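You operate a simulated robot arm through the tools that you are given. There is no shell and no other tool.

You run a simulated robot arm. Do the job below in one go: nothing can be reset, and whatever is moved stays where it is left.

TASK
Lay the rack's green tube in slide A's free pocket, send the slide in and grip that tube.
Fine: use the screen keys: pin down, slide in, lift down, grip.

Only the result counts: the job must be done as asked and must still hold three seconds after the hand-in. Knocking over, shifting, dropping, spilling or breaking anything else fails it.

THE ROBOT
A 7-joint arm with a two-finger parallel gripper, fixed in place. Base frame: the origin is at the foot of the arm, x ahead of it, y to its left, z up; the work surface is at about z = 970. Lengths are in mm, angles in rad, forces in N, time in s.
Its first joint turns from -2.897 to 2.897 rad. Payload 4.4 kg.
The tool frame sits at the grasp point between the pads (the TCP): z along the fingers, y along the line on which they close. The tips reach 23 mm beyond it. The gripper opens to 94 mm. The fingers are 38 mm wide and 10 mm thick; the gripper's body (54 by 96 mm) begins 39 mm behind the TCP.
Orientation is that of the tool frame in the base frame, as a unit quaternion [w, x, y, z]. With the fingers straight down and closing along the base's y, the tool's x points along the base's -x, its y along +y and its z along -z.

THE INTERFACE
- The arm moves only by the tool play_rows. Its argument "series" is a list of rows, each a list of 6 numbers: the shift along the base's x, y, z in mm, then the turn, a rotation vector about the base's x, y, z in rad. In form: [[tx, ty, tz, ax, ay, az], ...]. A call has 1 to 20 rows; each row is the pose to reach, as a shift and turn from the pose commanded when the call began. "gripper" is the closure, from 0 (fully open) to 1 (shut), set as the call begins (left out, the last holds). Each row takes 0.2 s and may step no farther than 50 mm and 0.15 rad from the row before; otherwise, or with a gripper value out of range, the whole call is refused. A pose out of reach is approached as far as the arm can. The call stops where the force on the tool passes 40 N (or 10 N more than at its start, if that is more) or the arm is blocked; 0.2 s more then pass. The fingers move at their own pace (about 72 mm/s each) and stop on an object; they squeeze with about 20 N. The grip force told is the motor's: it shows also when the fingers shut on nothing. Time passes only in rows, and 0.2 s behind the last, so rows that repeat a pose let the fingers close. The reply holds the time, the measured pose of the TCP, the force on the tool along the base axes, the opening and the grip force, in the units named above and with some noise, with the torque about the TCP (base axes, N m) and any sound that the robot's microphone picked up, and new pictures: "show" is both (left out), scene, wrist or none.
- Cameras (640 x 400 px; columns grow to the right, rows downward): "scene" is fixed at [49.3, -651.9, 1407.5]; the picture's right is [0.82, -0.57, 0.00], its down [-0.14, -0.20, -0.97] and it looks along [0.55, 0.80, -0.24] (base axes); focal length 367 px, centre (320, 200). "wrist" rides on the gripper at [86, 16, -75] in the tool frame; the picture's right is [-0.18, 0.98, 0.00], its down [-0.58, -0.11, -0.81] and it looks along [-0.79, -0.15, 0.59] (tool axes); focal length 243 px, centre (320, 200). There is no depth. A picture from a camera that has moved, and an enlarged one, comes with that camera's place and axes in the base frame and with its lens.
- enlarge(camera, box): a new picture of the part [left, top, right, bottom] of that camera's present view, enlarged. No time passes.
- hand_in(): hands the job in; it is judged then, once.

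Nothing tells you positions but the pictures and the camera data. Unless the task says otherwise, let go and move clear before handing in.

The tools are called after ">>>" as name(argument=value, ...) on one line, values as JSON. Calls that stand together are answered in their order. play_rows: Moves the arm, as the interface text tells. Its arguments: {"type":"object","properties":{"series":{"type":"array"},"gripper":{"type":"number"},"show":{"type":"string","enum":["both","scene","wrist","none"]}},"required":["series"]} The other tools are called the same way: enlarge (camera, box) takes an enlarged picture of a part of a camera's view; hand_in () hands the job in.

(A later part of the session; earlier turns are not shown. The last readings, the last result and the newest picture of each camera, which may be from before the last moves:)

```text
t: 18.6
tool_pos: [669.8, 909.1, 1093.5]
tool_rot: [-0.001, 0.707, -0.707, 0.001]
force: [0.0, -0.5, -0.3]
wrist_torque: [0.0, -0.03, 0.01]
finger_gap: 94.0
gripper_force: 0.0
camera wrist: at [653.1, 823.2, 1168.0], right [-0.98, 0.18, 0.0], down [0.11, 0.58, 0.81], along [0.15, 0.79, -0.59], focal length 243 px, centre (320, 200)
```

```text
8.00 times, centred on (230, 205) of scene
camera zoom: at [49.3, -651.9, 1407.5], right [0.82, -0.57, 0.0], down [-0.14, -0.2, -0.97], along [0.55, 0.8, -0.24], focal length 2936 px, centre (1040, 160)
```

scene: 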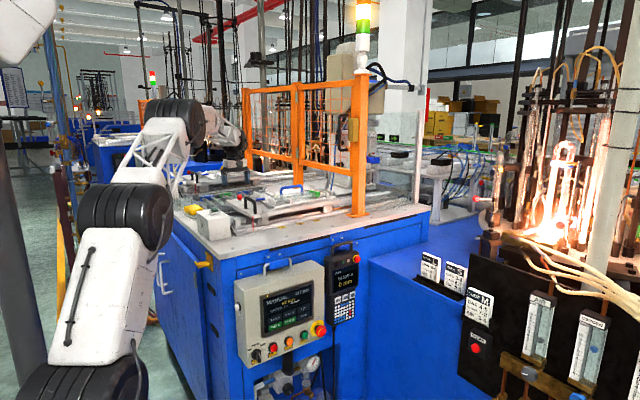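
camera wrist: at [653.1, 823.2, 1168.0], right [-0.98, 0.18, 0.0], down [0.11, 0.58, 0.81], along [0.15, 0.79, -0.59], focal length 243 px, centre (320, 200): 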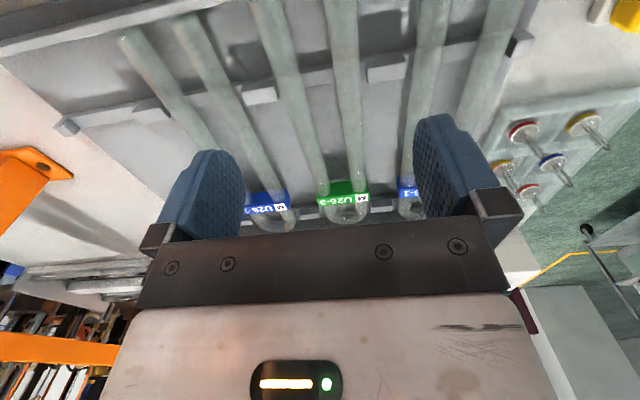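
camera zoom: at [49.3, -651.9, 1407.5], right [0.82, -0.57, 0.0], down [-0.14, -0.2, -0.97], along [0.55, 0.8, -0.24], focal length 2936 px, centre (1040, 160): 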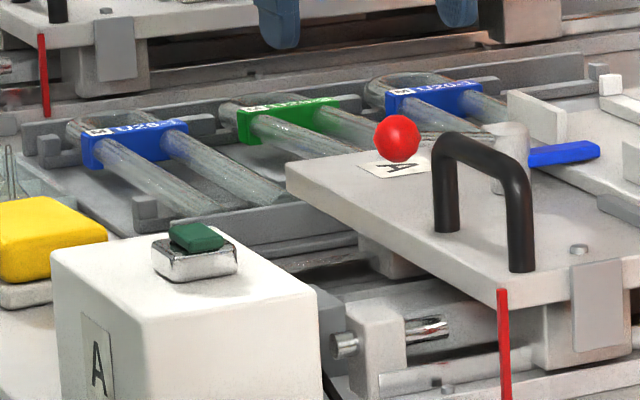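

>>> play_rows(series=[[0, 35, 0, 0, 0, 0], [0, 70, 0, 0, 0, 0], [0, 105, 0, 0, 0, 0], [0, 135, 0, 0, 0, 0], [0, 135, 0, 0, 0, 0], [0, 135, 0, 0, 0, 0]])

>>> enlarge(camera="wrist", box=[160, 0, 500, 240])

```text
t: 20.0
tool_pos: [666.9, 1044.1, 1093.4]
tool_rot: [0.001, -0.707, 0.707, 0.0]
force: [-0.1, 0.6, -0.2]
wrist_torque: [0.02, 0.0, -0.02]
finger_gap: 93.9
gripper_force: 0.1
camera wrist: at [652.2, 958.3, 1167.9], right [-0.98, 0.18, 0.0], down [0.11, 0.58, 0.81], along [0.15, 0.79, -0.59], focal length 243 px, centre (320, 200)
```

scene: 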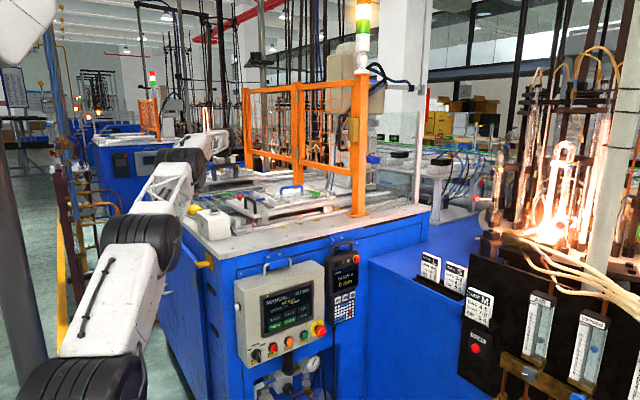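
wrist: 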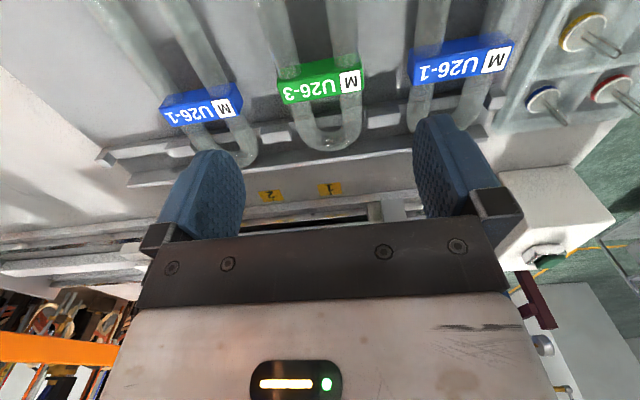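

```text
1.67 times, centred on (330, 120) of wrist
camera zoom: at [652.2, 958.3, 1167.9], right [-0.98, 0.18, 0.0], down [0.11, 0.58, 0.81], along [0.15, 0.79, -0.59], focal length 404 px, centre (303, 333)
```

zoom: 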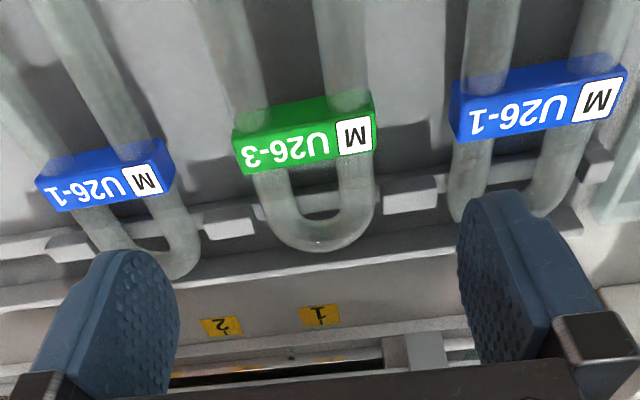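

>>> enlarge(camera="wrist", box=[260, 40, 380, 115])

>>> enlarge(camera="scene", box=[200, 175, 260, 212])

>>> enlarge(camera="wrist", box=[150, 100, 330, 210])

```text
5.33 times, centred on (320, 78) of wrist
camera zoom: at [652.2, 958.3, 1167.9], right [-0.98, 0.18, 0.0], down [0.11, 0.58, 0.81], along [0.15, 0.79, -0.59], focal length 1294 px, centre (320, 853)
```

zoom: 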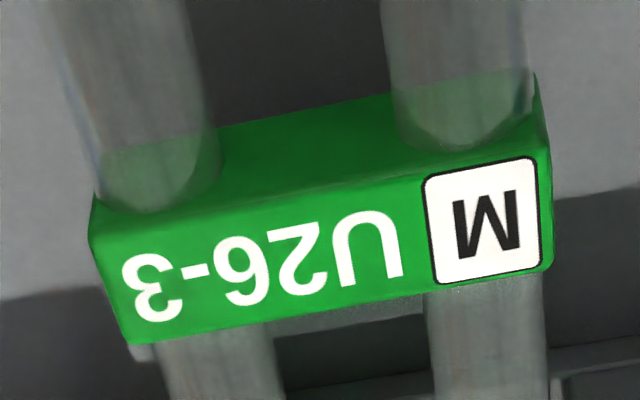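

```text
10.67 times, centred on (230, 194) of scene
camera zoom: at [49.3, -651.9, 1407.5], right [0.82, -0.57, 0.0], down [-0.14, -0.2, -0.97], along [0.55, 0.8, -0.24], focal length 3914 px, centre (1280, 269)
```

zoom: 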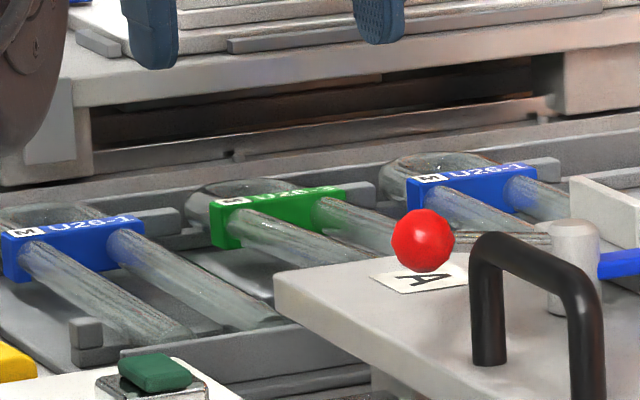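

```text
3.56 times, centred on (240, 155) of wrist
camera zoom: at [652.2, 958.3, 1167.9], right [-0.98, 0.18, 0.0], down [0.11, 0.58, 0.81], along [0.15, 0.79, -0.59], focal length 863 px, centre (604, 360)
```

zoom: 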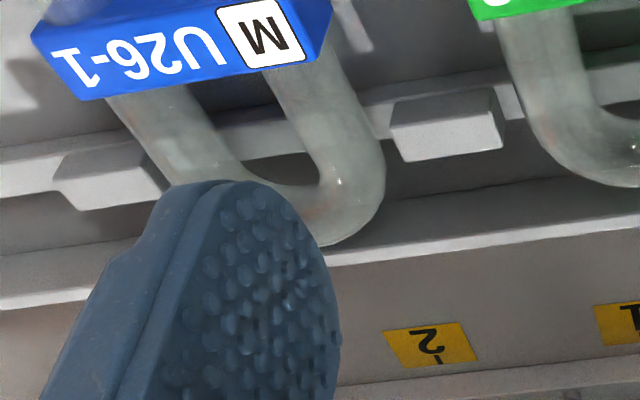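

Combining several views, the tag top is at z ≈ 1007.5 and the leg axis at z ≈ 1000. The tag centre is near (669.5, 1045) and the tube spans y ≈ 858–1110. I'll now try gripping on the flat-sided green tag itself, lifting in small checked steps.

>>> play_rows(series=[[0, 1, -25, 0, 0, 0], [0, 1, -50, 0, 0, 0], [0, 1, -70, 0, 0, 0], [0, 1, -80, 0, 0, 0], [0, 1, -80, 0, 0, 0]], gripper=0.16)

>>> enlarge(camera="wrist", box=[160, 0, 500, 240])

>>> enlarge(camera="scene", box=[190, 165, 270, 215])

```text
t: 21.2
tool_pos: [668.7, 1044.9, 1014.4]
tool_rot: [0.001, -0.707, 0.707, -0.001]
force: [0.8, -0.5, -0.1]
wrist_torque: [0.01, -0.02, 0.0]
finger_gap: 78.9
gripper_force: 0.2
camera wrist: at [653.2, 960.4, 1088.1], right [-0.98, 0.18, 0.0], down [0.11, 0.58, 0.81], along [0.15, 0.79, -0.59], focal length 243 px, centre (320, 200)
```

scene: 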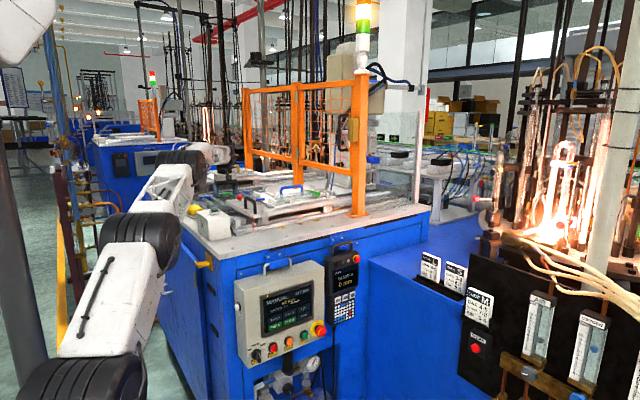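
wrist: 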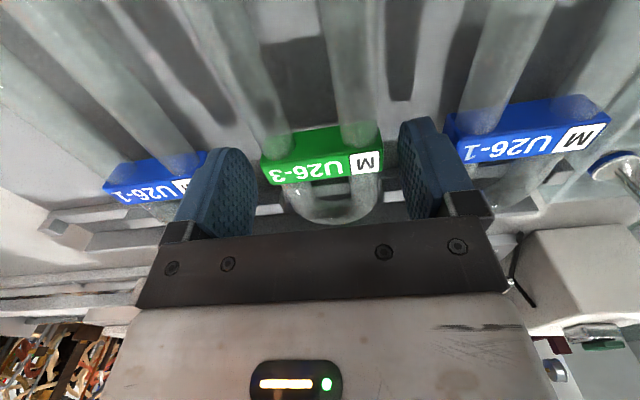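

```text
1.67 times, centred on (330, 120) of wrist
camera zoom: at [653.2, 960.4, 1088.1], right [-0.98, 0.18, 0.0], down [0.11, 0.58, 0.81], along [0.15, 0.79, -0.59], focal length 404 px, centre (303, 333)
```

zoom: 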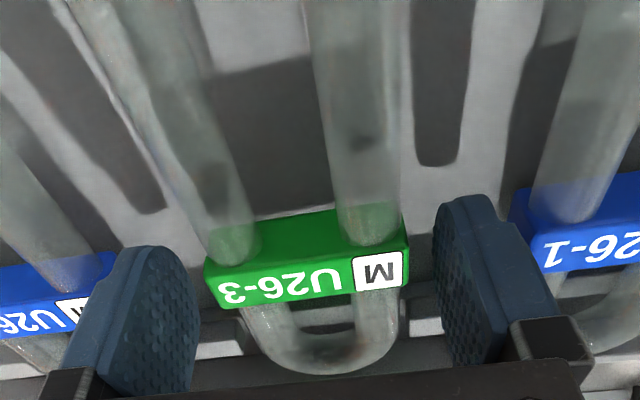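

```text
8.00 times, centred on (230, 190) of scene
camera zoom: at [49.3, -651.9, 1407.5], right [0.82, -0.57, 0.0], down [-0.14, -0.2, -0.97], along [0.55, 0.8, -0.24], focal length 2936 px, centre (1040, 280)
```

zoom: 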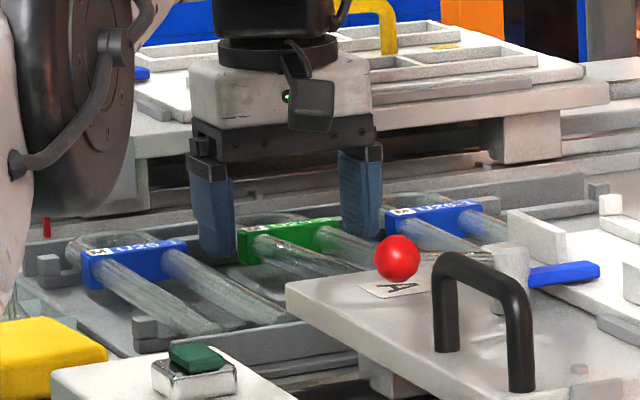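

>>> play_rows(series=[[0, -2, -4, 0, 0, 0], [0, -2, -8, 0, 0, 0], [0, -2, -10, 0, 0, 0], [0, -2, -10, 0, 0, 0]], show="none")

>>> play_rows(series=[[0, 0, 0, 0, 0, 0], [0, 0, 0, 0, 0, 0], [0, 0, 0, 0, 0, 0], [0, 0, 0, 0, 0, 0]], gripper=0.8, show="wrist")

```text
t: 22.2
tool_pos: [670.2, 1042.9, 1003.4]
tool_rot: [0.0, 0.707, -0.707, 0.001]
force: [0.2, 0.3, 0.3]
wrist_torque: [0.0, -0.04, 0.02]
finger_gap: 79.1
gripper_force: 0.1
```

```text
t: 23.2
tool_pos: [669.6, 1044.0, 1003.0]
tool_rot: [-0.001, 0.707, -0.707, 0.001]
force: [-0.3, -0.1, 0.2]
wrist_torque: [0.09, 0.0, 0.03]
finger_gap: 59.7
gripper_force: 19.9
camera wrist: at [653.6, 958.4, 1077.8], right [-0.98, 0.18, 0.0], down [0.11, 0.58, 0.81], along [0.15, 0.79, -0.59], focal length 243 px, centre (320, 200)
```

wrist: 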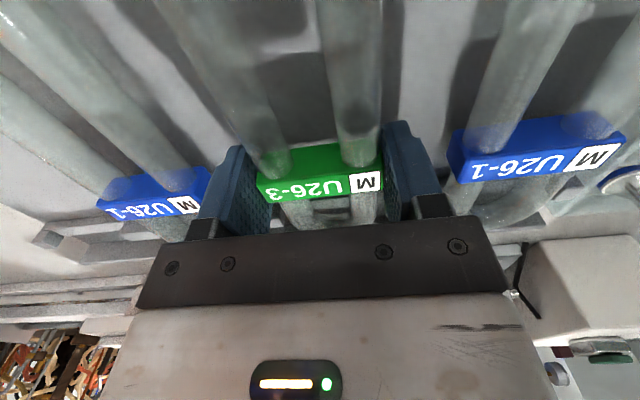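

The tag is held firmly at a 59.7 mm gap with almost no side load. I'll lift a few millimetres and check.

>>> play_rows(series=[[0, 0, 1, 0, 0, 0], [0, 0, 2, 0, 0, 0], [0, 0, 4, 0, 0, 0], [0, 0, 6, 0, 0, 0], [0, 0, 6, 0, 0, 0]], show="wrist")

>>> enlarge(camera="scene", box=[190, 165, 270, 215])

```text
t: 24.4
tool_pos: [669.8, 1045.3, 1009.1]
tool_rot: [0.0, -0.707, 0.708, -0.001]
force: [-0.9, 0.5, -1.2]
wrist_torque: [0.05, 0.0, 0.02]
finger_gap: 59.6
gripper_force: 20.2
camera wrist: at [653.5, 959.1, 1083.3], right [-0.98, 0.18, 0.0], down [0.11, 0.58, 0.81], along [0.15, 0.79, -0.59], focal length 243 px, centre (320, 200)
```

wrist: 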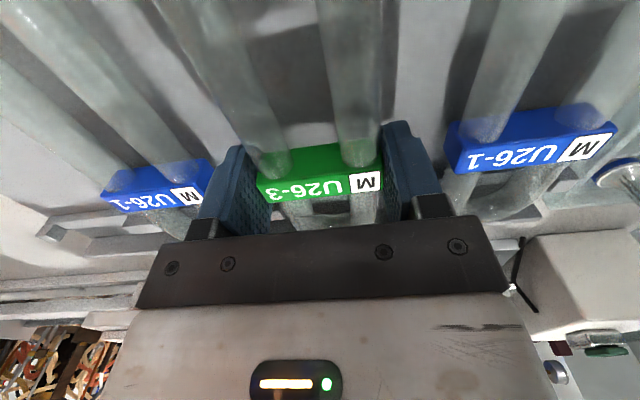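

```text
8.00 times, centred on (230, 190) of scene
camera zoom: at [49.3, -651.9, 1407.5], right [0.82, -0.57, 0.0], down [-0.14, -0.2, -0.97], along [0.55, 0.8, -0.24], focal length 2936 px, centre (1040, 280)
```

zoom: 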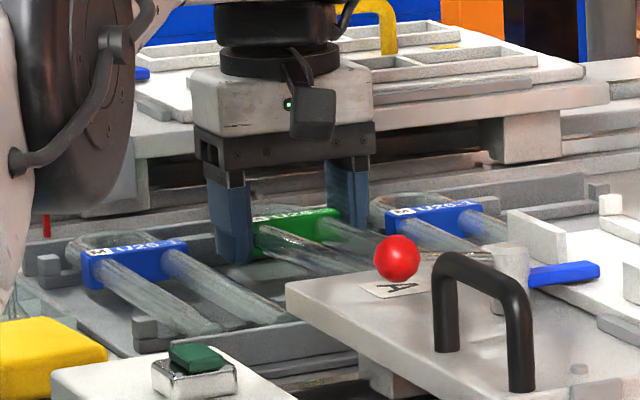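

>>> play_rows(series=[[0, 0, 4, 0, 0, 0], [0, 0, 8, 0, 0, 0], [0, 0, 14, 0, 0, 0], [0, 0, 20, 0, 0, 0], [0, 0, 30, 0, 0, 0], [0, 0, 40, 0, 0, 0], [0, 0, 40, 0, 0, 0]], show="wrist")

>>> enlarge(camera="scene", box=[180, 155, 276, 215])

```text
t: 26.0
tool_pos: [669.1, 1044.3, 1048.2]
tool_rot: [0.0, 0.707, -0.707, 0.001]
force: [0.6, 0.2, -1.0]
wrist_torque: [0.03, 0.03, -0.01]
finger_gap: 59.5
gripper_force: 19.7
camera wrist: at [653.8, 958.5, 1123.1], right [-0.98, 0.18, 0.0], down [0.11, 0.58, 0.81], along [0.15, 0.79, -0.59], focal length 243 px, centre (320, 200)
```

wrist: 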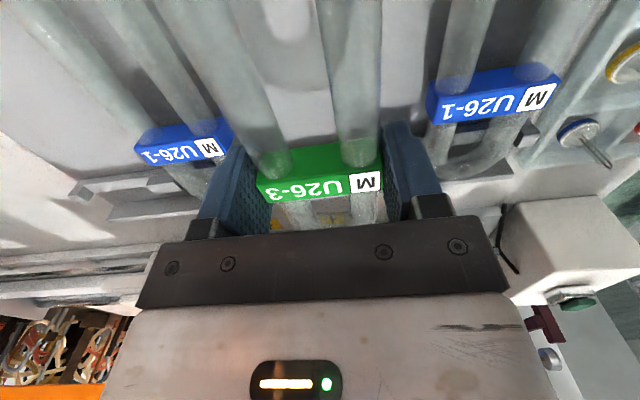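

```text
6.67 times, centred on (228, 185) of scene
camera zoom: at [49.3, -651.9, 1407.5], right [0.82, -0.57, 0.0], down [-0.14, -0.2, -0.97], along [0.55, 0.8, -0.24], focal length 2446 px, centre (933, 300)
```

zoom: 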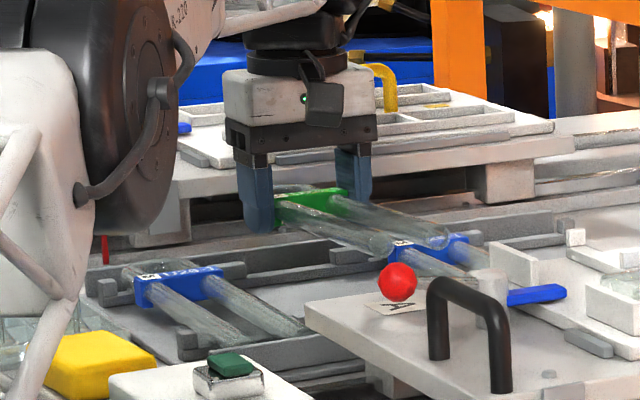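

The tube lifts level and steady, weighing about 1.2 N. I'll raise it well clear.

>>> play_rows(series=[[0, 0, 25, 0, 0, 0], [0, 0, 50, 0, 0, 0], [0, 0, 75, 0, 0, 0], [0, 0, 100, 0, 0, 0], [0, 0, 120, 0, 0, 0], [0, 0, 130, 0, 0, 0], [0, 0, 130, 0, 0, 0]])

```text
t: 27.6
tool_pos: [669.7, 1043.5, 1179.4]
tool_rot: [0.001, -0.707, 0.707, -0.001]
force: [-0.3, 0.0, -0.4]
wrist_torque: [0.04, -0.01, -0.02]
finger_gap: 59.7
gripper_force: 20.0
camera wrist: at [653.0, 957.9, 1253.7], right [-0.98, 0.18, 0.0], down [0.11, 0.58, 0.81], along [0.15, 0.79, -0.59], focal length 243 px, centre (320, 200)
```

scene: 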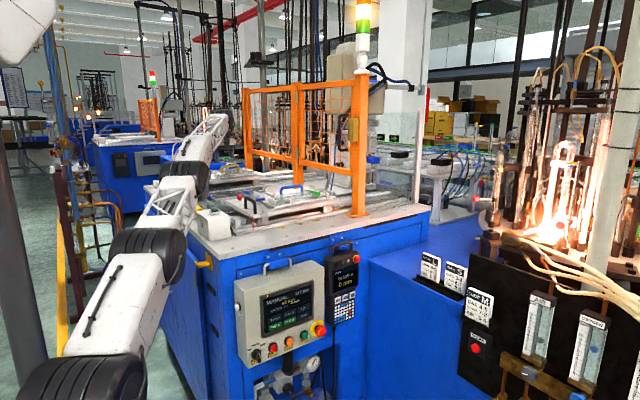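
wrist: 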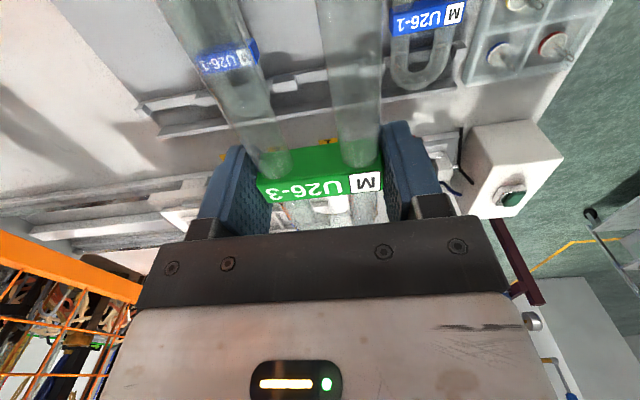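

Now I'll swing the tube to point along +x (turn −90° about z) while carrying it over to above slide A's free pocket, staying high.

>>> play_rows(series=[[0, -25, 0, 0, 0, -0.08], [0, -50, 0, 0, 0, -0.18], [5, -75, 0, 0, 0, -0.28], [12, -100, 0, 0, 0, -0.38], [22, -125, 0, 0, 0, -0.48], [34, -150, 0, 0, 0, -0.58], [46, -175, 0, 0, 0, -0.68], [60, -200, 0, 0, 0, -0.78], [75, -222, 0, 0, 0, -0.88], [92, -244, 0, 0, 0, -0.98], [110, -264, 0, 0, 0, -1.08], [128, -282, 0, 0, 0, -1.18], [147, -298, 0, 0, 0, -1.28], [166, -312, 0, 0, 0, -1.38], [182, -324, 0, 0, 0, -1.48], [195, -330, 0, 0, 0, -1.56], [200, -331, 0, 0, 0, -1.5708], [200, -331, 0, 0, 0, -1.5708]])

>>> enlarge(camera="wrist", box=[120, 0, 520, 240])

>>> enlarge(camera="scene", box=[210, 130, 370, 230])

```text
t: 31.4
tool_pos: [871.1, 712.4, 1178.8]
tool_rot: [0.001, 0.0, 1.0, -0.001]
force: [-0.6, 0.8, -2.0]
wrist_torque: [-0.03, -0.03, -0.05]
finger_gap: 59.8
gripper_force: 20.6
camera wrist: at [783.7, 730.4, 1253.9], right [0.18, 0.98, 0.0], down [0.58, -0.11, 0.81], along [0.79, -0.15, -0.59], focal length 243 px, centre (320, 200)
```

scene: 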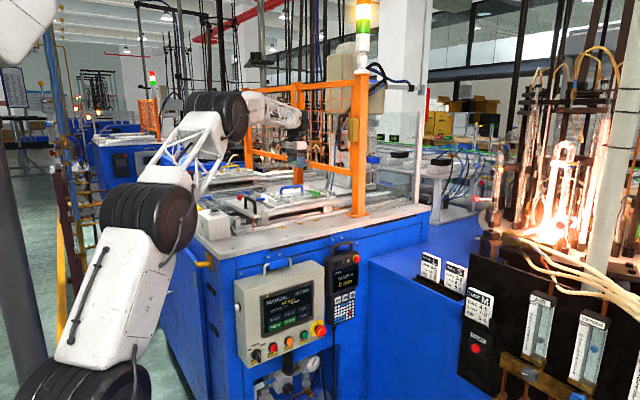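
wrist: 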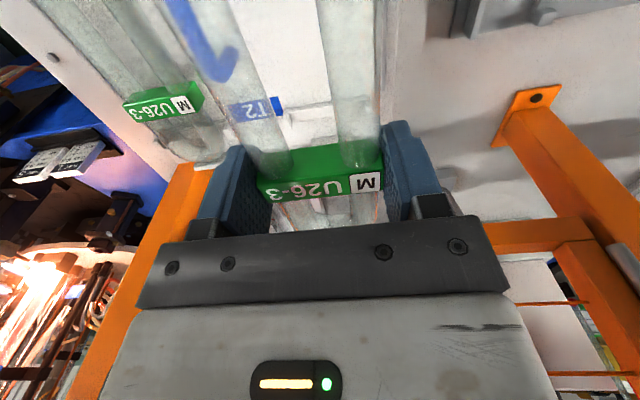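

```text
1.60 times, centred on (320, 120) of wrist
camera zoom: at [783.7, 730.4, 1253.9], right [0.18, 0.98, 0.0], down [0.58, -0.11, 0.81], along [0.79, -0.15, -0.59], focal length 388 px, centre (320, 328)
```

zoom: 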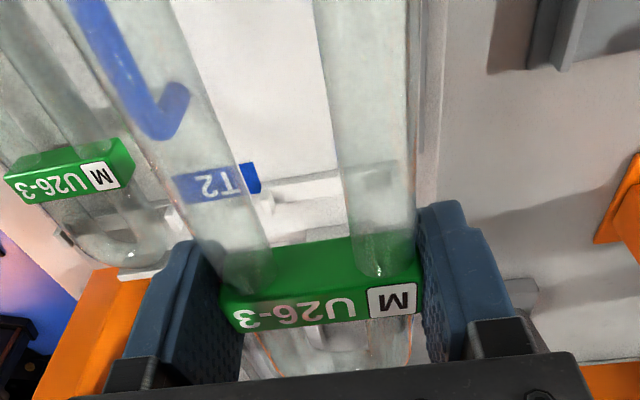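

```text
4.00 times, centred on (290, 180) of scene
camera zoom: at [49.3, -651.9, 1407.5], right [0.82, -0.57, 0.0], down [-0.14, -0.2, -0.97], along [0.55, 0.8, -0.24], focal length 1468 px, centre (440, 280)
```

zoom: 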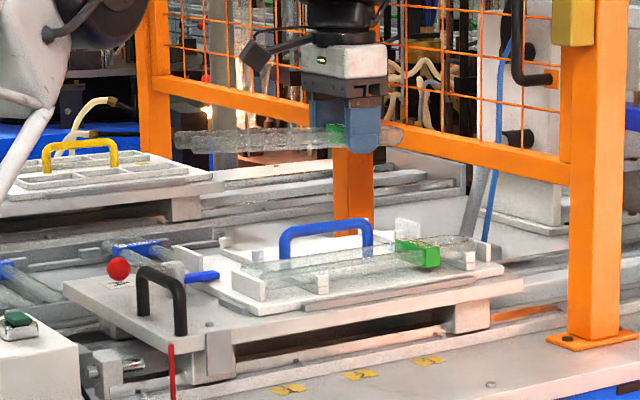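

The tube is level above slide A's free pocket. Matching the neighbouring tube, I take the target as tag centre x ≈ 875, pocket centre y ≈ 711 and resting TCP z ≈ 1072. I'll go down to about 35 mm above that and check the alignment.

>>> play_rows(series=[[2, -0.5, -15, 0, 0, 0], [4, -1, -30, 0, 0, 0], [5, -1.5, -45, 0, 0, 0], [5, -1.5, -60, 0, 0, 0], [5, -1.5, -72, 0, 0, 0], [5, -1.5, -72, 0, 0, 0]])

>>> enlarge(camera="wrist", box=[160, 0, 480, 220])

>>> enlarge(camera="scene", box=[240, 160, 340, 225])

```text
t: 32.8
tool_pos: [874.5, 711.0, 1107.7]
tool_rot: [0.0, 0.0, 1.0, -0.001]
force: [0.0, 0.2, -0.1]
wrist_torque: [0.01, -0.06, -0.02]
finger_gap: 60.0
gripper_force: 20.2
camera wrist: at [789.0, 728.6, 1181.5], right [0.18, 0.98, 0.0], down [0.58, -0.11, 0.81], along [0.79, -0.15, -0.59], focal length 243 px, centre (320, 200)
```

scene: 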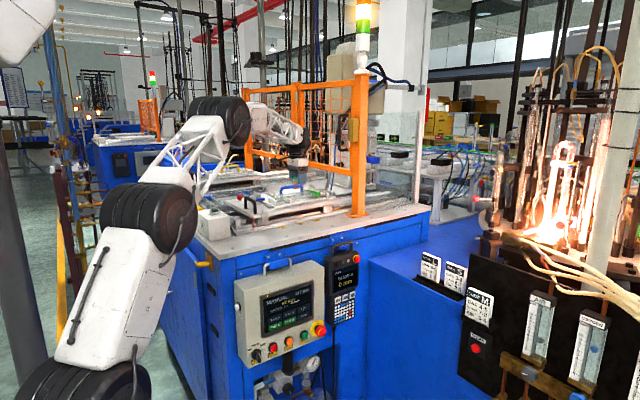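
wrist: 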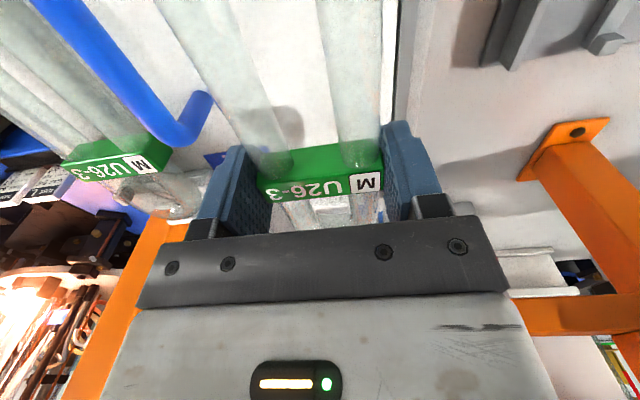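

```text
1.82 times, centred on (320, 110) of wrist
camera zoom: at [789.0, 728.6, 1181.5], right [0.18, 0.98, 0.0], down [0.58, -0.11, 0.81], along [0.79, -0.15, -0.59], focal length 441 px, centre (320, 364)
```

zoom: 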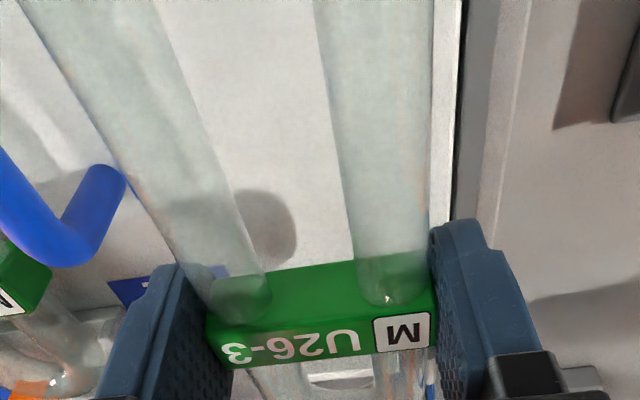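

```text
6.15 times, centred on (290, 192) of scene
camera zoom: at [49.3, -651.9, 1407.5], right [0.82, -0.57, 0.0], down [-0.14, -0.2, -0.97], along [0.55, 0.8, -0.24], focal length 2258 px, centre (505, 246)
```

zoom: 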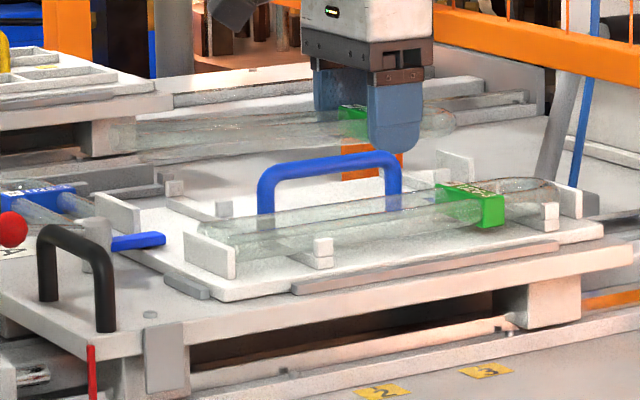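

The scene view shows the pocket's end plates and side pegs. Before committing, I'll raise the tube and step aside so the wrist camera can see the free pocket directly and I can measure its centre.

>>> play_rows(series=[[0, 0, 25, 0, 0, 0], [0, 0, 50, 0, 0, 0], [0, 0, 72, 0, 0, 0], [-25, 25, 82, 0, 0, 0], [-50, 52, 92, 0, 0, 0], [-75, 80, 92, 0, 0, 0], [-100, 110, 92, 0, 0, 0], [-115, 130, 92, 0, 0, 0], [-115, 130, 92, 0, 0, 0]])

>>> enlarge(camera="wrist", box=[60, 0, 360, 200])

>>> enlarge(camera="scene", box=[240, 165, 330, 220])

```text
t: 34.8
tool_pos: [760.3, 842.9, 1197.7]
tool_rot: [0.0, 0.0, 1.0, -0.002]
force: [-0.2, 0.4, -0.3]
wrist_torque: [-0.01, -0.05, 0.0]
finger_gap: 59.7
gripper_force: 19.9
camera wrist: at [674.3, 860.3, 1272.0], right [0.18, 0.98, 0.0], down [0.58, -0.11, 0.81], along [0.79, -0.15, -0.59], focal length 243 px, centre (320, 200)
```

scene: 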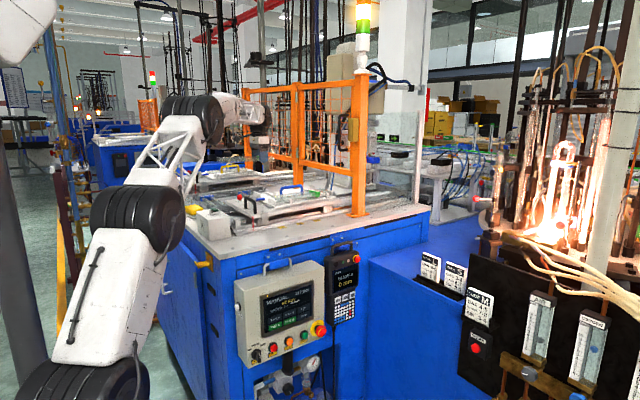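
wrist: 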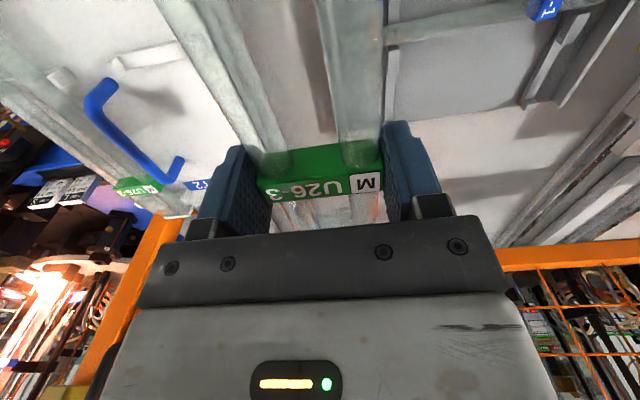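

```text
2.00 times, centred on (210, 100) of wrist
camera zoom: at [674.3, 860.3, 1272.0], right [0.18, 0.98, 0.0], down [0.58, -0.11, 0.81], along [0.79, -0.15, -0.59], focal length 485 px, centre (540, 400)
```

zoom: 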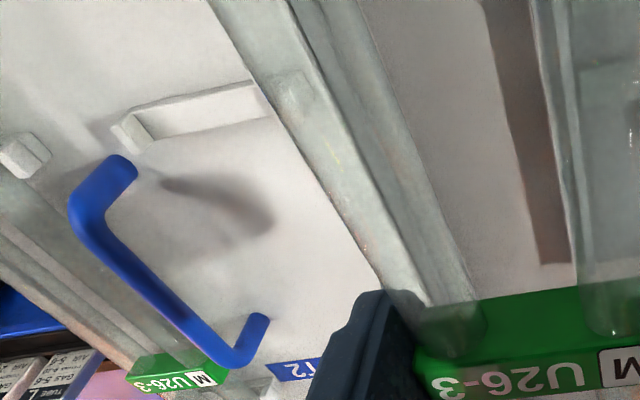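

```text
7.11 times, centred on (285, 192) of scene
camera zoom: at [49.3, -651.9, 1407.5], right [0.82, -0.57, 0.0], down [-0.14, -0.2, -0.97], along [0.55, 0.8, -0.24], focal length 2609 px, centre (569, 253)
```

zoom: 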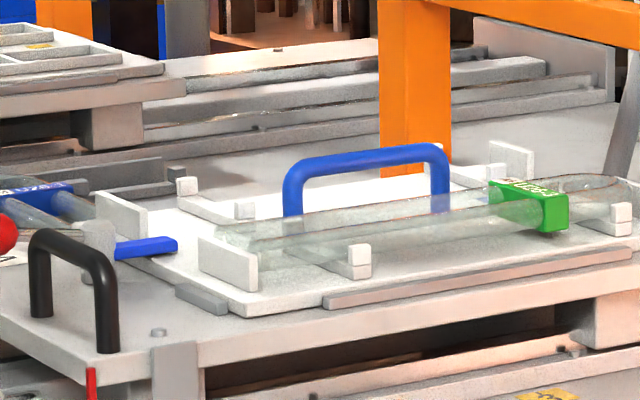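

>>> play_rows(series=[[-20, 15, 0, 0, 0, 0], [-40, 30, 0, 0, 0, 0], [-60, 45, 0, 0, 0, 0], [-60, 45, 0, 0, 0, 0]], show="wrist")

>>> enlarge(camera="wrist", box=[60, 20, 260, 160])

```text
t: 35.8
tool_pos: [701.1, 888.0, 1199.9]
tool_rot: [0.0, 0.0, 1.0, -0.001]
force: [0.6, 0.3, -1.4]
wrist_torque: [0.0, -0.02, -0.03]
finger_gap: 59.4
gripper_force: 20.8
camera wrist: at [614.9, 905.1, 1274.1], right [0.18, 0.98, 0.0], down [0.58, -0.11, 0.81], along [0.79, -0.15, -0.59], focal length 243 px, centre (320, 200)
```

wrist: 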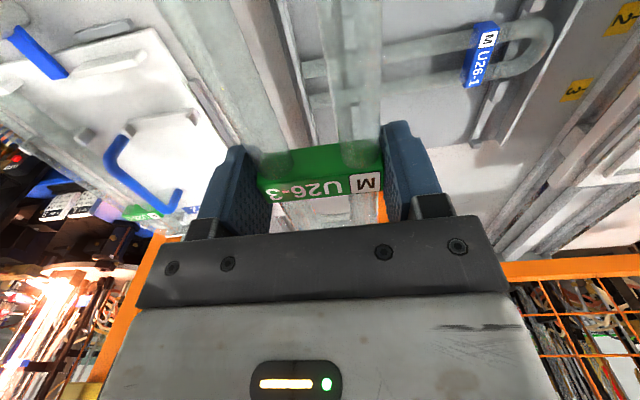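

```text
2.86 times, centred on (160, 90) of wrist
camera zoom: at [614.9, 905.1, 1274.1], right [0.18, 0.98, 0.0], down [0.58, -0.11, 0.81], along [0.79, -0.15, -0.59], focal length 693 px, centre (777, 514)
```

zoom: 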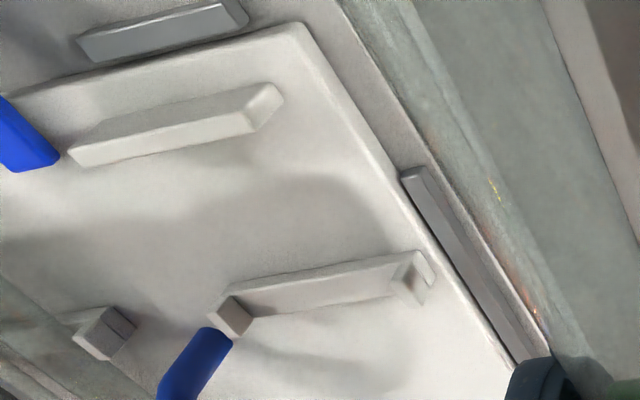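

>>> enlarge(camera="wrist", box=[115, 90, 215, 150])

>>> enlarge(camera="wrist", box=[70, 100, 210, 230])

```text
6.40 times, centred on (165, 120) of wrist
camera zoom: at [614.9, 905.1, 1274.1], right [0.18, 0.98, 0.0], down [0.58, -0.11, 0.81], along [0.79, -0.15, -0.59], focal length 1553 px, centre (1312, 712)
```

zoom: 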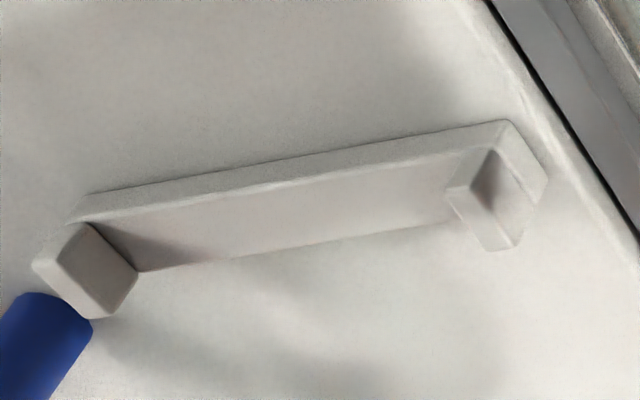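

```text
3.08 times, centred on (140, 165) of wrist
camera zoom: at [614.9, 905.1, 1274.1], right [0.18, 0.98, 0.0], down [0.58, -0.11, 0.81], along [0.79, -0.15, -0.59], focal length 746 px, centre (874, 308)
```

zoom: 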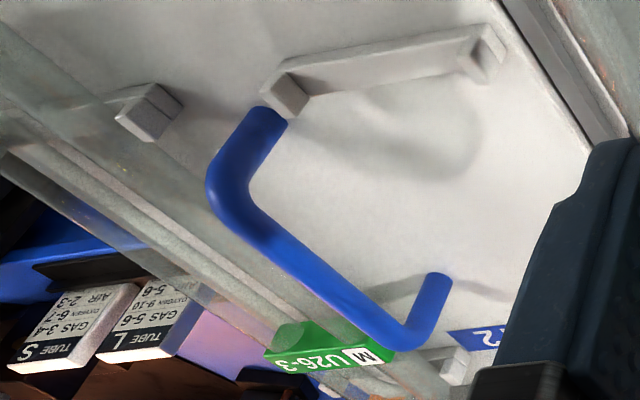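

From this view the free pocket's side pegs have inner faces at y ≈ 676 and 748, so its centre is y ≈ 712. The end plates sit near x ≈ 677 and 948, so I aim for TCP x ≈ 873.5, y ≈ 712. I'll return above the pocket and lower to just above peg height.

>>> play_rows(series=[[30, -30, 0, 0, 0, 0], [60, -60, 0, 0, 0, 0], [90, -90, 0, 0, 0, 0], [120, -120, 0, 0, 0, 0], [150, -150, 0, 0, 0, 0], [173.7, -174, 0, 0, 0, 0], [173.7, -174, -25, 0, 0, 0], [173.7, -174, -50, 0, 0, 0], [173.7, -174, -75, 0, 0, 0], [173.7, -174, -95, 0, 0, 0], [173.7, -174, -108, 0, 0, 0], [173.7, -174, -108, 0, 0, 0]])

>>> enlarge(camera="wrist", box=[160, 0, 480, 220])

>>> enlarge(camera="scene", box=[240, 165, 330, 220])

```text
t: 38.4
tool_pos: [874.2, 712.7, 1091.2]
tool_rot: [0.0, 0.0, 1.0, -0.001]
force: [-0.1, -0.3, -0.4]
wrist_torque: [0.01, -0.04, 0.0]
finger_gap: 59.4
gripper_force: 20.1
camera wrist: at [787.5, 729.5, 1165.7], right [0.18, 0.98, 0.0], down [0.58, -0.11, 0.81], along [0.79, -0.15, -0.59], focal length 243 px, centre (320, 200)
```

scene: 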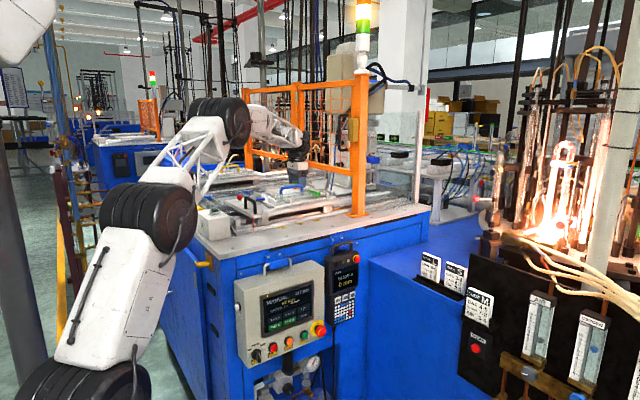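
wrist: 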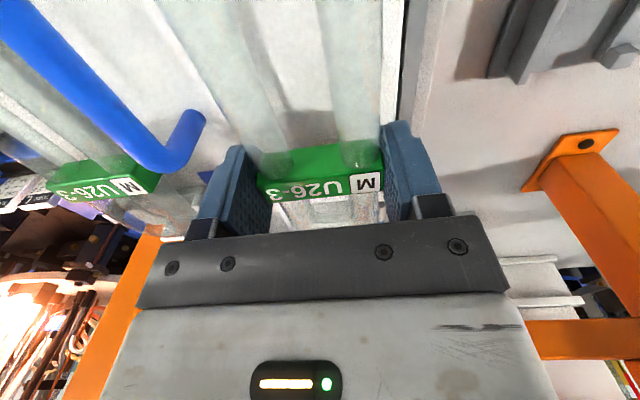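

```text
1.82 times, centred on (320, 110) of wrist
camera zoom: at [787.5, 729.5, 1165.7], right [0.18, 0.98, 0.0], down [0.58, -0.11, 0.81], along [0.79, -0.15, -0.59], focal length 441 px, centre (320, 364)
```

zoom: 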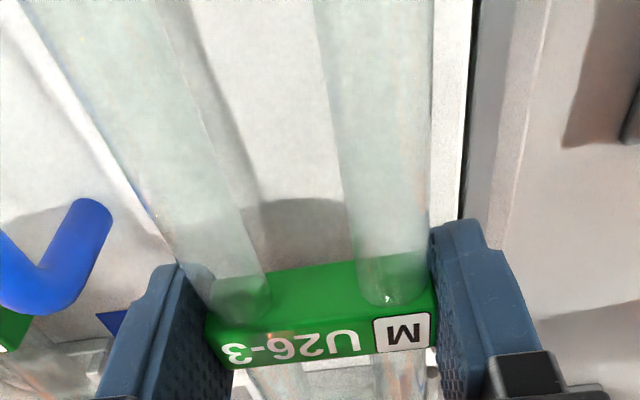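

```text
7.11 times, centred on (285, 192) of scene
camera zoom: at [49.3, -651.9, 1407.5], right [0.82, -0.57, 0.0], down [-0.14, -0.2, -0.97], along [0.55, 0.8, -0.24], focal length 2609 px, centre (569, 253)
```

zoom: 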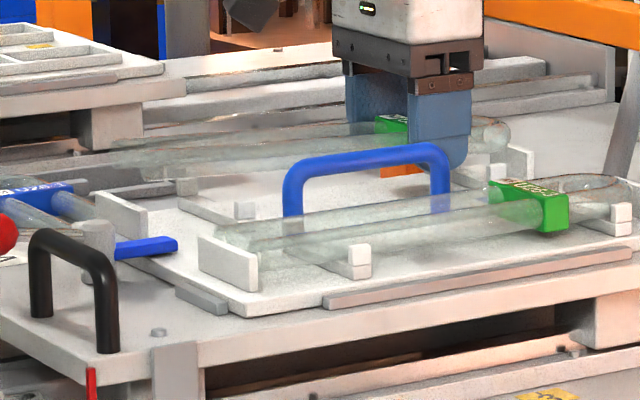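

>>> enlarge(camera="scene", box=[248, 178, 298, 210])

>>> enlarge(camera="scene", box=[284, 170, 334, 202])

```text
12.50 times, centred on (273, 194) of scene
camera zoom: at [49.3, -651.9, 1407.5], right [0.82, -0.57, 0.0], down [-0.14, -0.2, -0.97], along [0.55, 0.8, -0.24], focal length 4587 px, centre (908, 275)
```

zoom: 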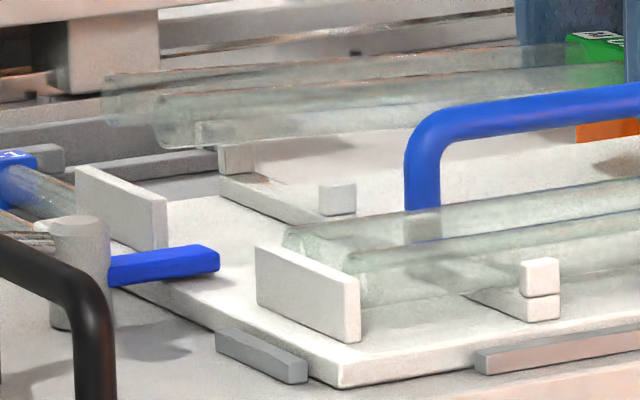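

```text
12.50 times, centred on (309, 186) of scene
camera zoom: at [49.3, -651.9, 1407.5], right [0.82, -0.57, 0.0], down [-0.14, -0.2, -0.97], along [0.55, 0.8, -0.24], focal length 4587 px, centre (458, 375)
```

zoom: 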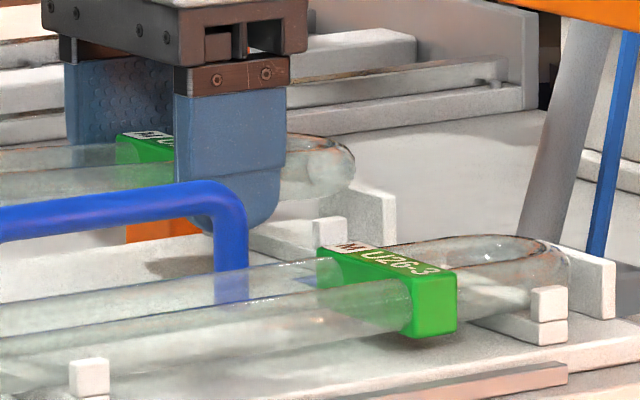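

>>> enlarge(camera="wrist", box=[160, 0, 400, 150])

>>> enlarge(camera="scene", box=[250, 172, 314, 200])

```text
2.67 times, centred on (280, 75) of wrist
camera zoom: at [787.5, 729.5, 1165.7], right [0.18, 0.98, 0.0], down [0.58, -0.11, 0.81], along [0.79, -0.15, -0.59], focal length 647 px, centre (427, 533)
```

zoom: 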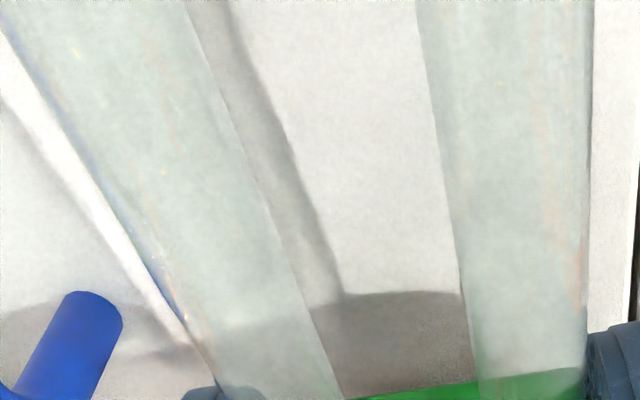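

```text
10.00 times, centred on (282, 186) of scene
camera zoom: at [49.3, -651.9, 1407.5], right [0.82, -0.57, 0.0], down [-0.14, -0.2, -0.97], along [0.55, 0.8, -0.24], focal length 3669 px, centre (700, 340)
```

zoom: 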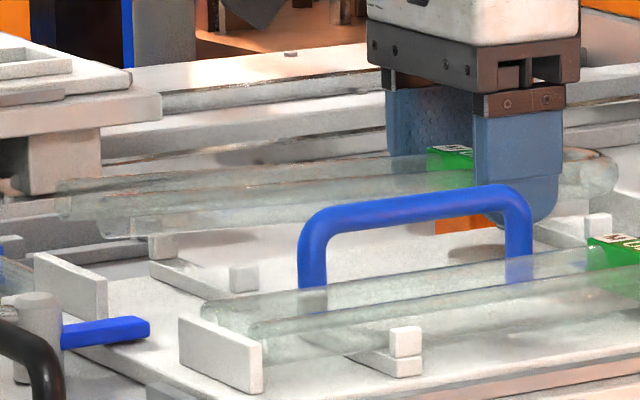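

>>> enlarge(camera="scene", box=[252, 182, 282, 200])

>>> enlarge(camera="scene", box=[280, 178, 316, 200])

```text
16.00 times, centred on (267, 191) of scene
camera zoom: at [49.3, -651.9, 1407.5], right [0.82, -0.57, 0.0], down [-0.14, -0.2, -0.97], along [0.55, 0.8, -0.24], focal length 5871 px, centre (1168, 344)
```

zoom: 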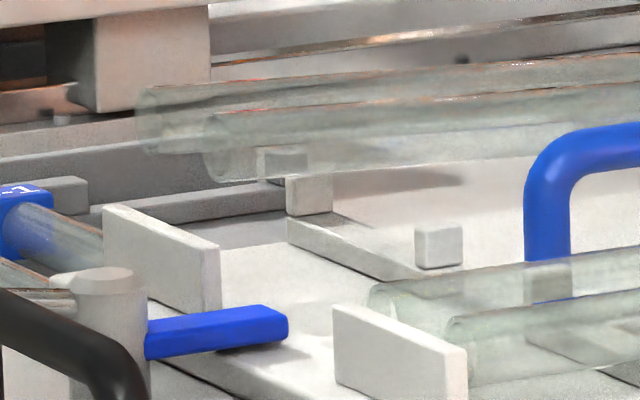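

```text
16.00 times, centred on (298, 189) of scene
camera zoom: at [49.3, -651.9, 1407.5], right [0.82, -0.57, 0.0], down [-0.14, -0.2, -0.97], along [0.55, 0.8, -0.24], focal length 5871 px, centre (672, 376)
```

zoom: 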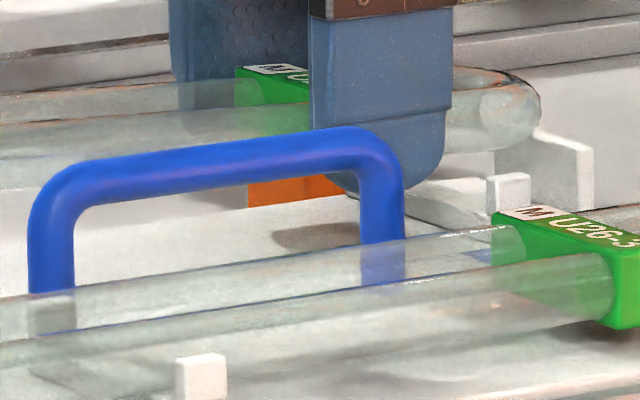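

Comparing line slopes in the scene view, the neighbour tube is level, but the held tube's leg ends sit about 2° high. I'll level it with a small tool tilt and shift x slightly to match the neighbour.

>>> play_rows(series=[[0, 0, 0, 0, -0.015, 0], [0, 0, 0, 0, -0.035, 0], [0, 0, 0, 0, -0.035, 0]], show="wrist")

>>> enlarge(camera="scene", box=[252, 182, 282, 200])

>>> enlarge(camera="scene", box=[280, 178, 316, 200])

```text
t: 39.2
tool_pos: [873.7, 712.6, 1092.0]
tool_rot: [0.018, 0.0, 1.0, -0.001]
force: [0.2, -0.8, -1.7]
wrist_torque: [-0.01, 0.0, -0.01]
finger_gap: 59.3
gripper_force: 19.5
camera wrist: at [784.7, 729.6, 1162.2], right [0.18, 0.98, 0.01], down [0.55, -0.11, 0.83], along [0.81, -0.15, -0.56], focal length 243 px, centre (320, 200)
```

wrist: 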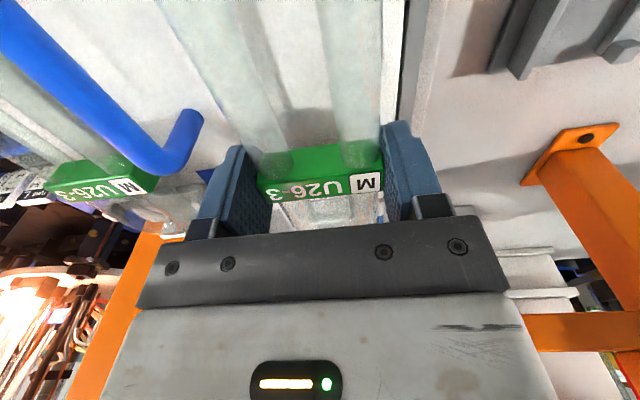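

```text
16.00 times, centred on (267, 191) of scene
camera zoom: at [49.3, -651.9, 1407.5], right [0.82, -0.57, 0.0], down [-0.14, -0.2, -0.97], along [0.55, 0.8, -0.24], focal length 5871 px, centre (1168, 344)
```

zoom: 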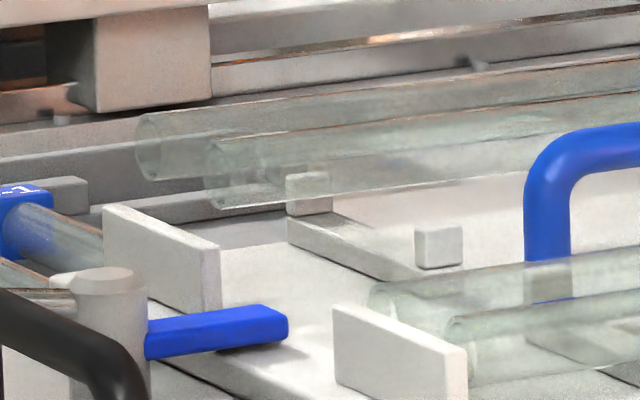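

```text
16.00 times, centred on (298, 189) of scene
camera zoom: at [49.3, -651.9, 1407.5], right [0.82, -0.57, 0.0], down [-0.14, -0.2, -0.97], along [0.55, 0.8, -0.24], focal length 5871 px, centre (672, 376)
```

zoom: 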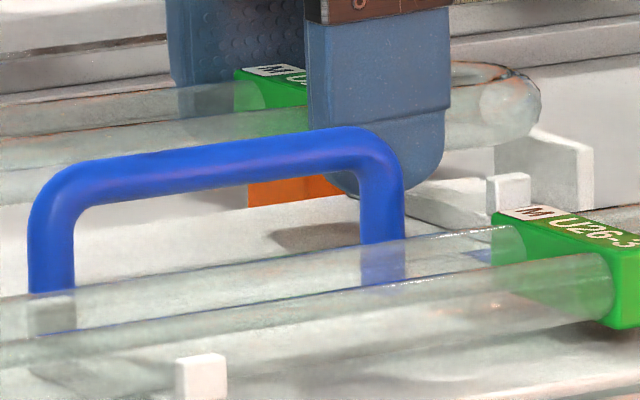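

>>> play_rows(series=[[-0.5, 0.5, -3, 0, -0.008, 0], [-1, 1, -6, 0, -0.015, 0], [-1, 1, -9, 0, -0.015, 0], [-1, 1, -11, 0, -0.015, 0], [-1, 1, -11, 0, -0.015, 0]], show="wrist")

>>> enlarge(camera="scene", box=[252, 182, 282, 200])

>>> enlarge(camera="scene", box=[280, 178, 316, 200])

```text
t: 40.4
tool_pos: [871.6, 713.8, 1079.6]
tool_rot: [0.026, 0.0, 1.0, -0.001]
force: [0.2, 0.1, 0.0]
wrist_torque: [0.03, -0.02, 0.05]
finger_gap: 59.9
gripper_force: 19.1
camera wrist: at [782.2, 731.5, 1149.5], right [0.18, 0.98, 0.01], down [0.54, -0.11, 0.83], along [0.82, -0.15, -0.55], focal length 243 px, centre (320, 200)
```

wrist: 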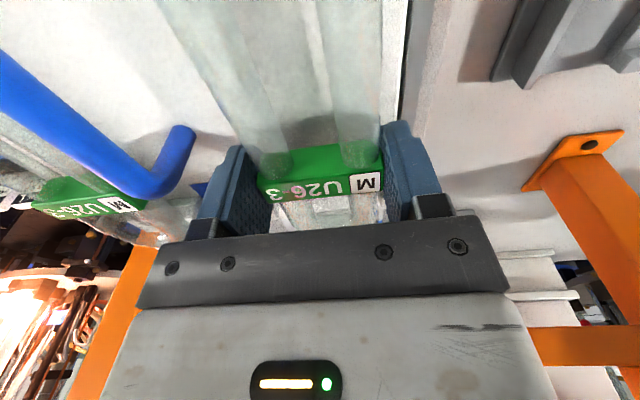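

```text
16.00 times, centred on (267, 191) of scene
camera zoom: at [49.3, -651.9, 1407.5], right [0.82, -0.57, 0.0], down [-0.14, -0.2, -0.97], along [0.55, 0.8, -0.24], focal length 5871 px, centre (1168, 344)
```

zoom: 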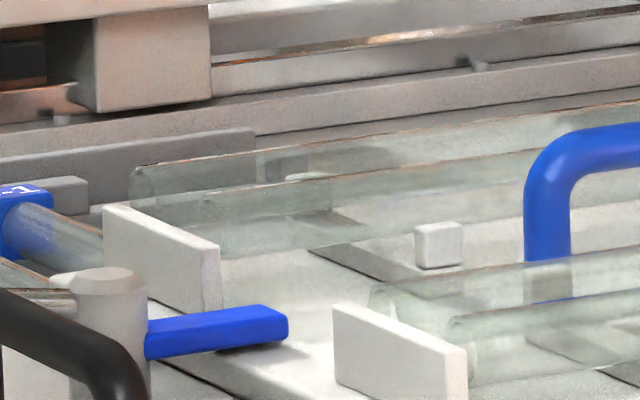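

```text
16.00 times, centred on (298, 189) of scene
camera zoom: at [49.3, -651.9, 1407.5], right [0.82, -0.57, 0.0], down [-0.14, -0.2, -0.97], along [0.55, 0.8, -0.24], focal length 5871 px, centre (672, 376)
```

zoom: 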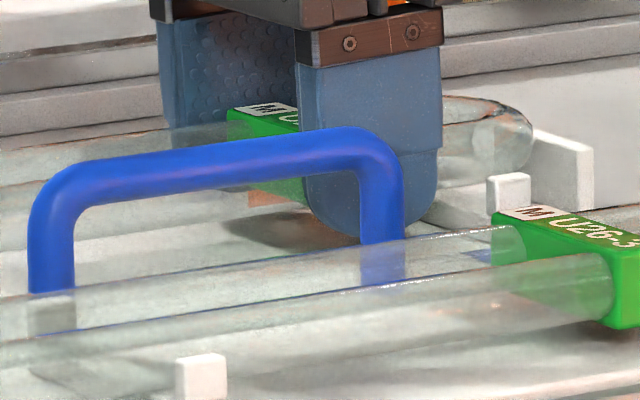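

The tube is now level and matches the neighbour's relative position; about 5–6 mm of descent remains. I'll lower slowly and watch the force.

>>> play_rows(series=[[0, 0, -1, 0, 0, 0], [0, 0, -2, 0, 0, 0], [0, 0, -3, 0, 0, 0], [0, 0, -4, 0, 0, 0], [0, 0, -4, 0, 0, 0]], show="none")

```text
t: 41.6
tool_pos: [872.1, 714.0, 1074.9]
tool_rot: [0.025, -0.001, 1.0, 0.0]
force: [0.2, -0.3, -1.0]
wrist_torque: [0.01, 0.0, -0.01]
finger_gap: 59.7
gripper_force: 20.0
```

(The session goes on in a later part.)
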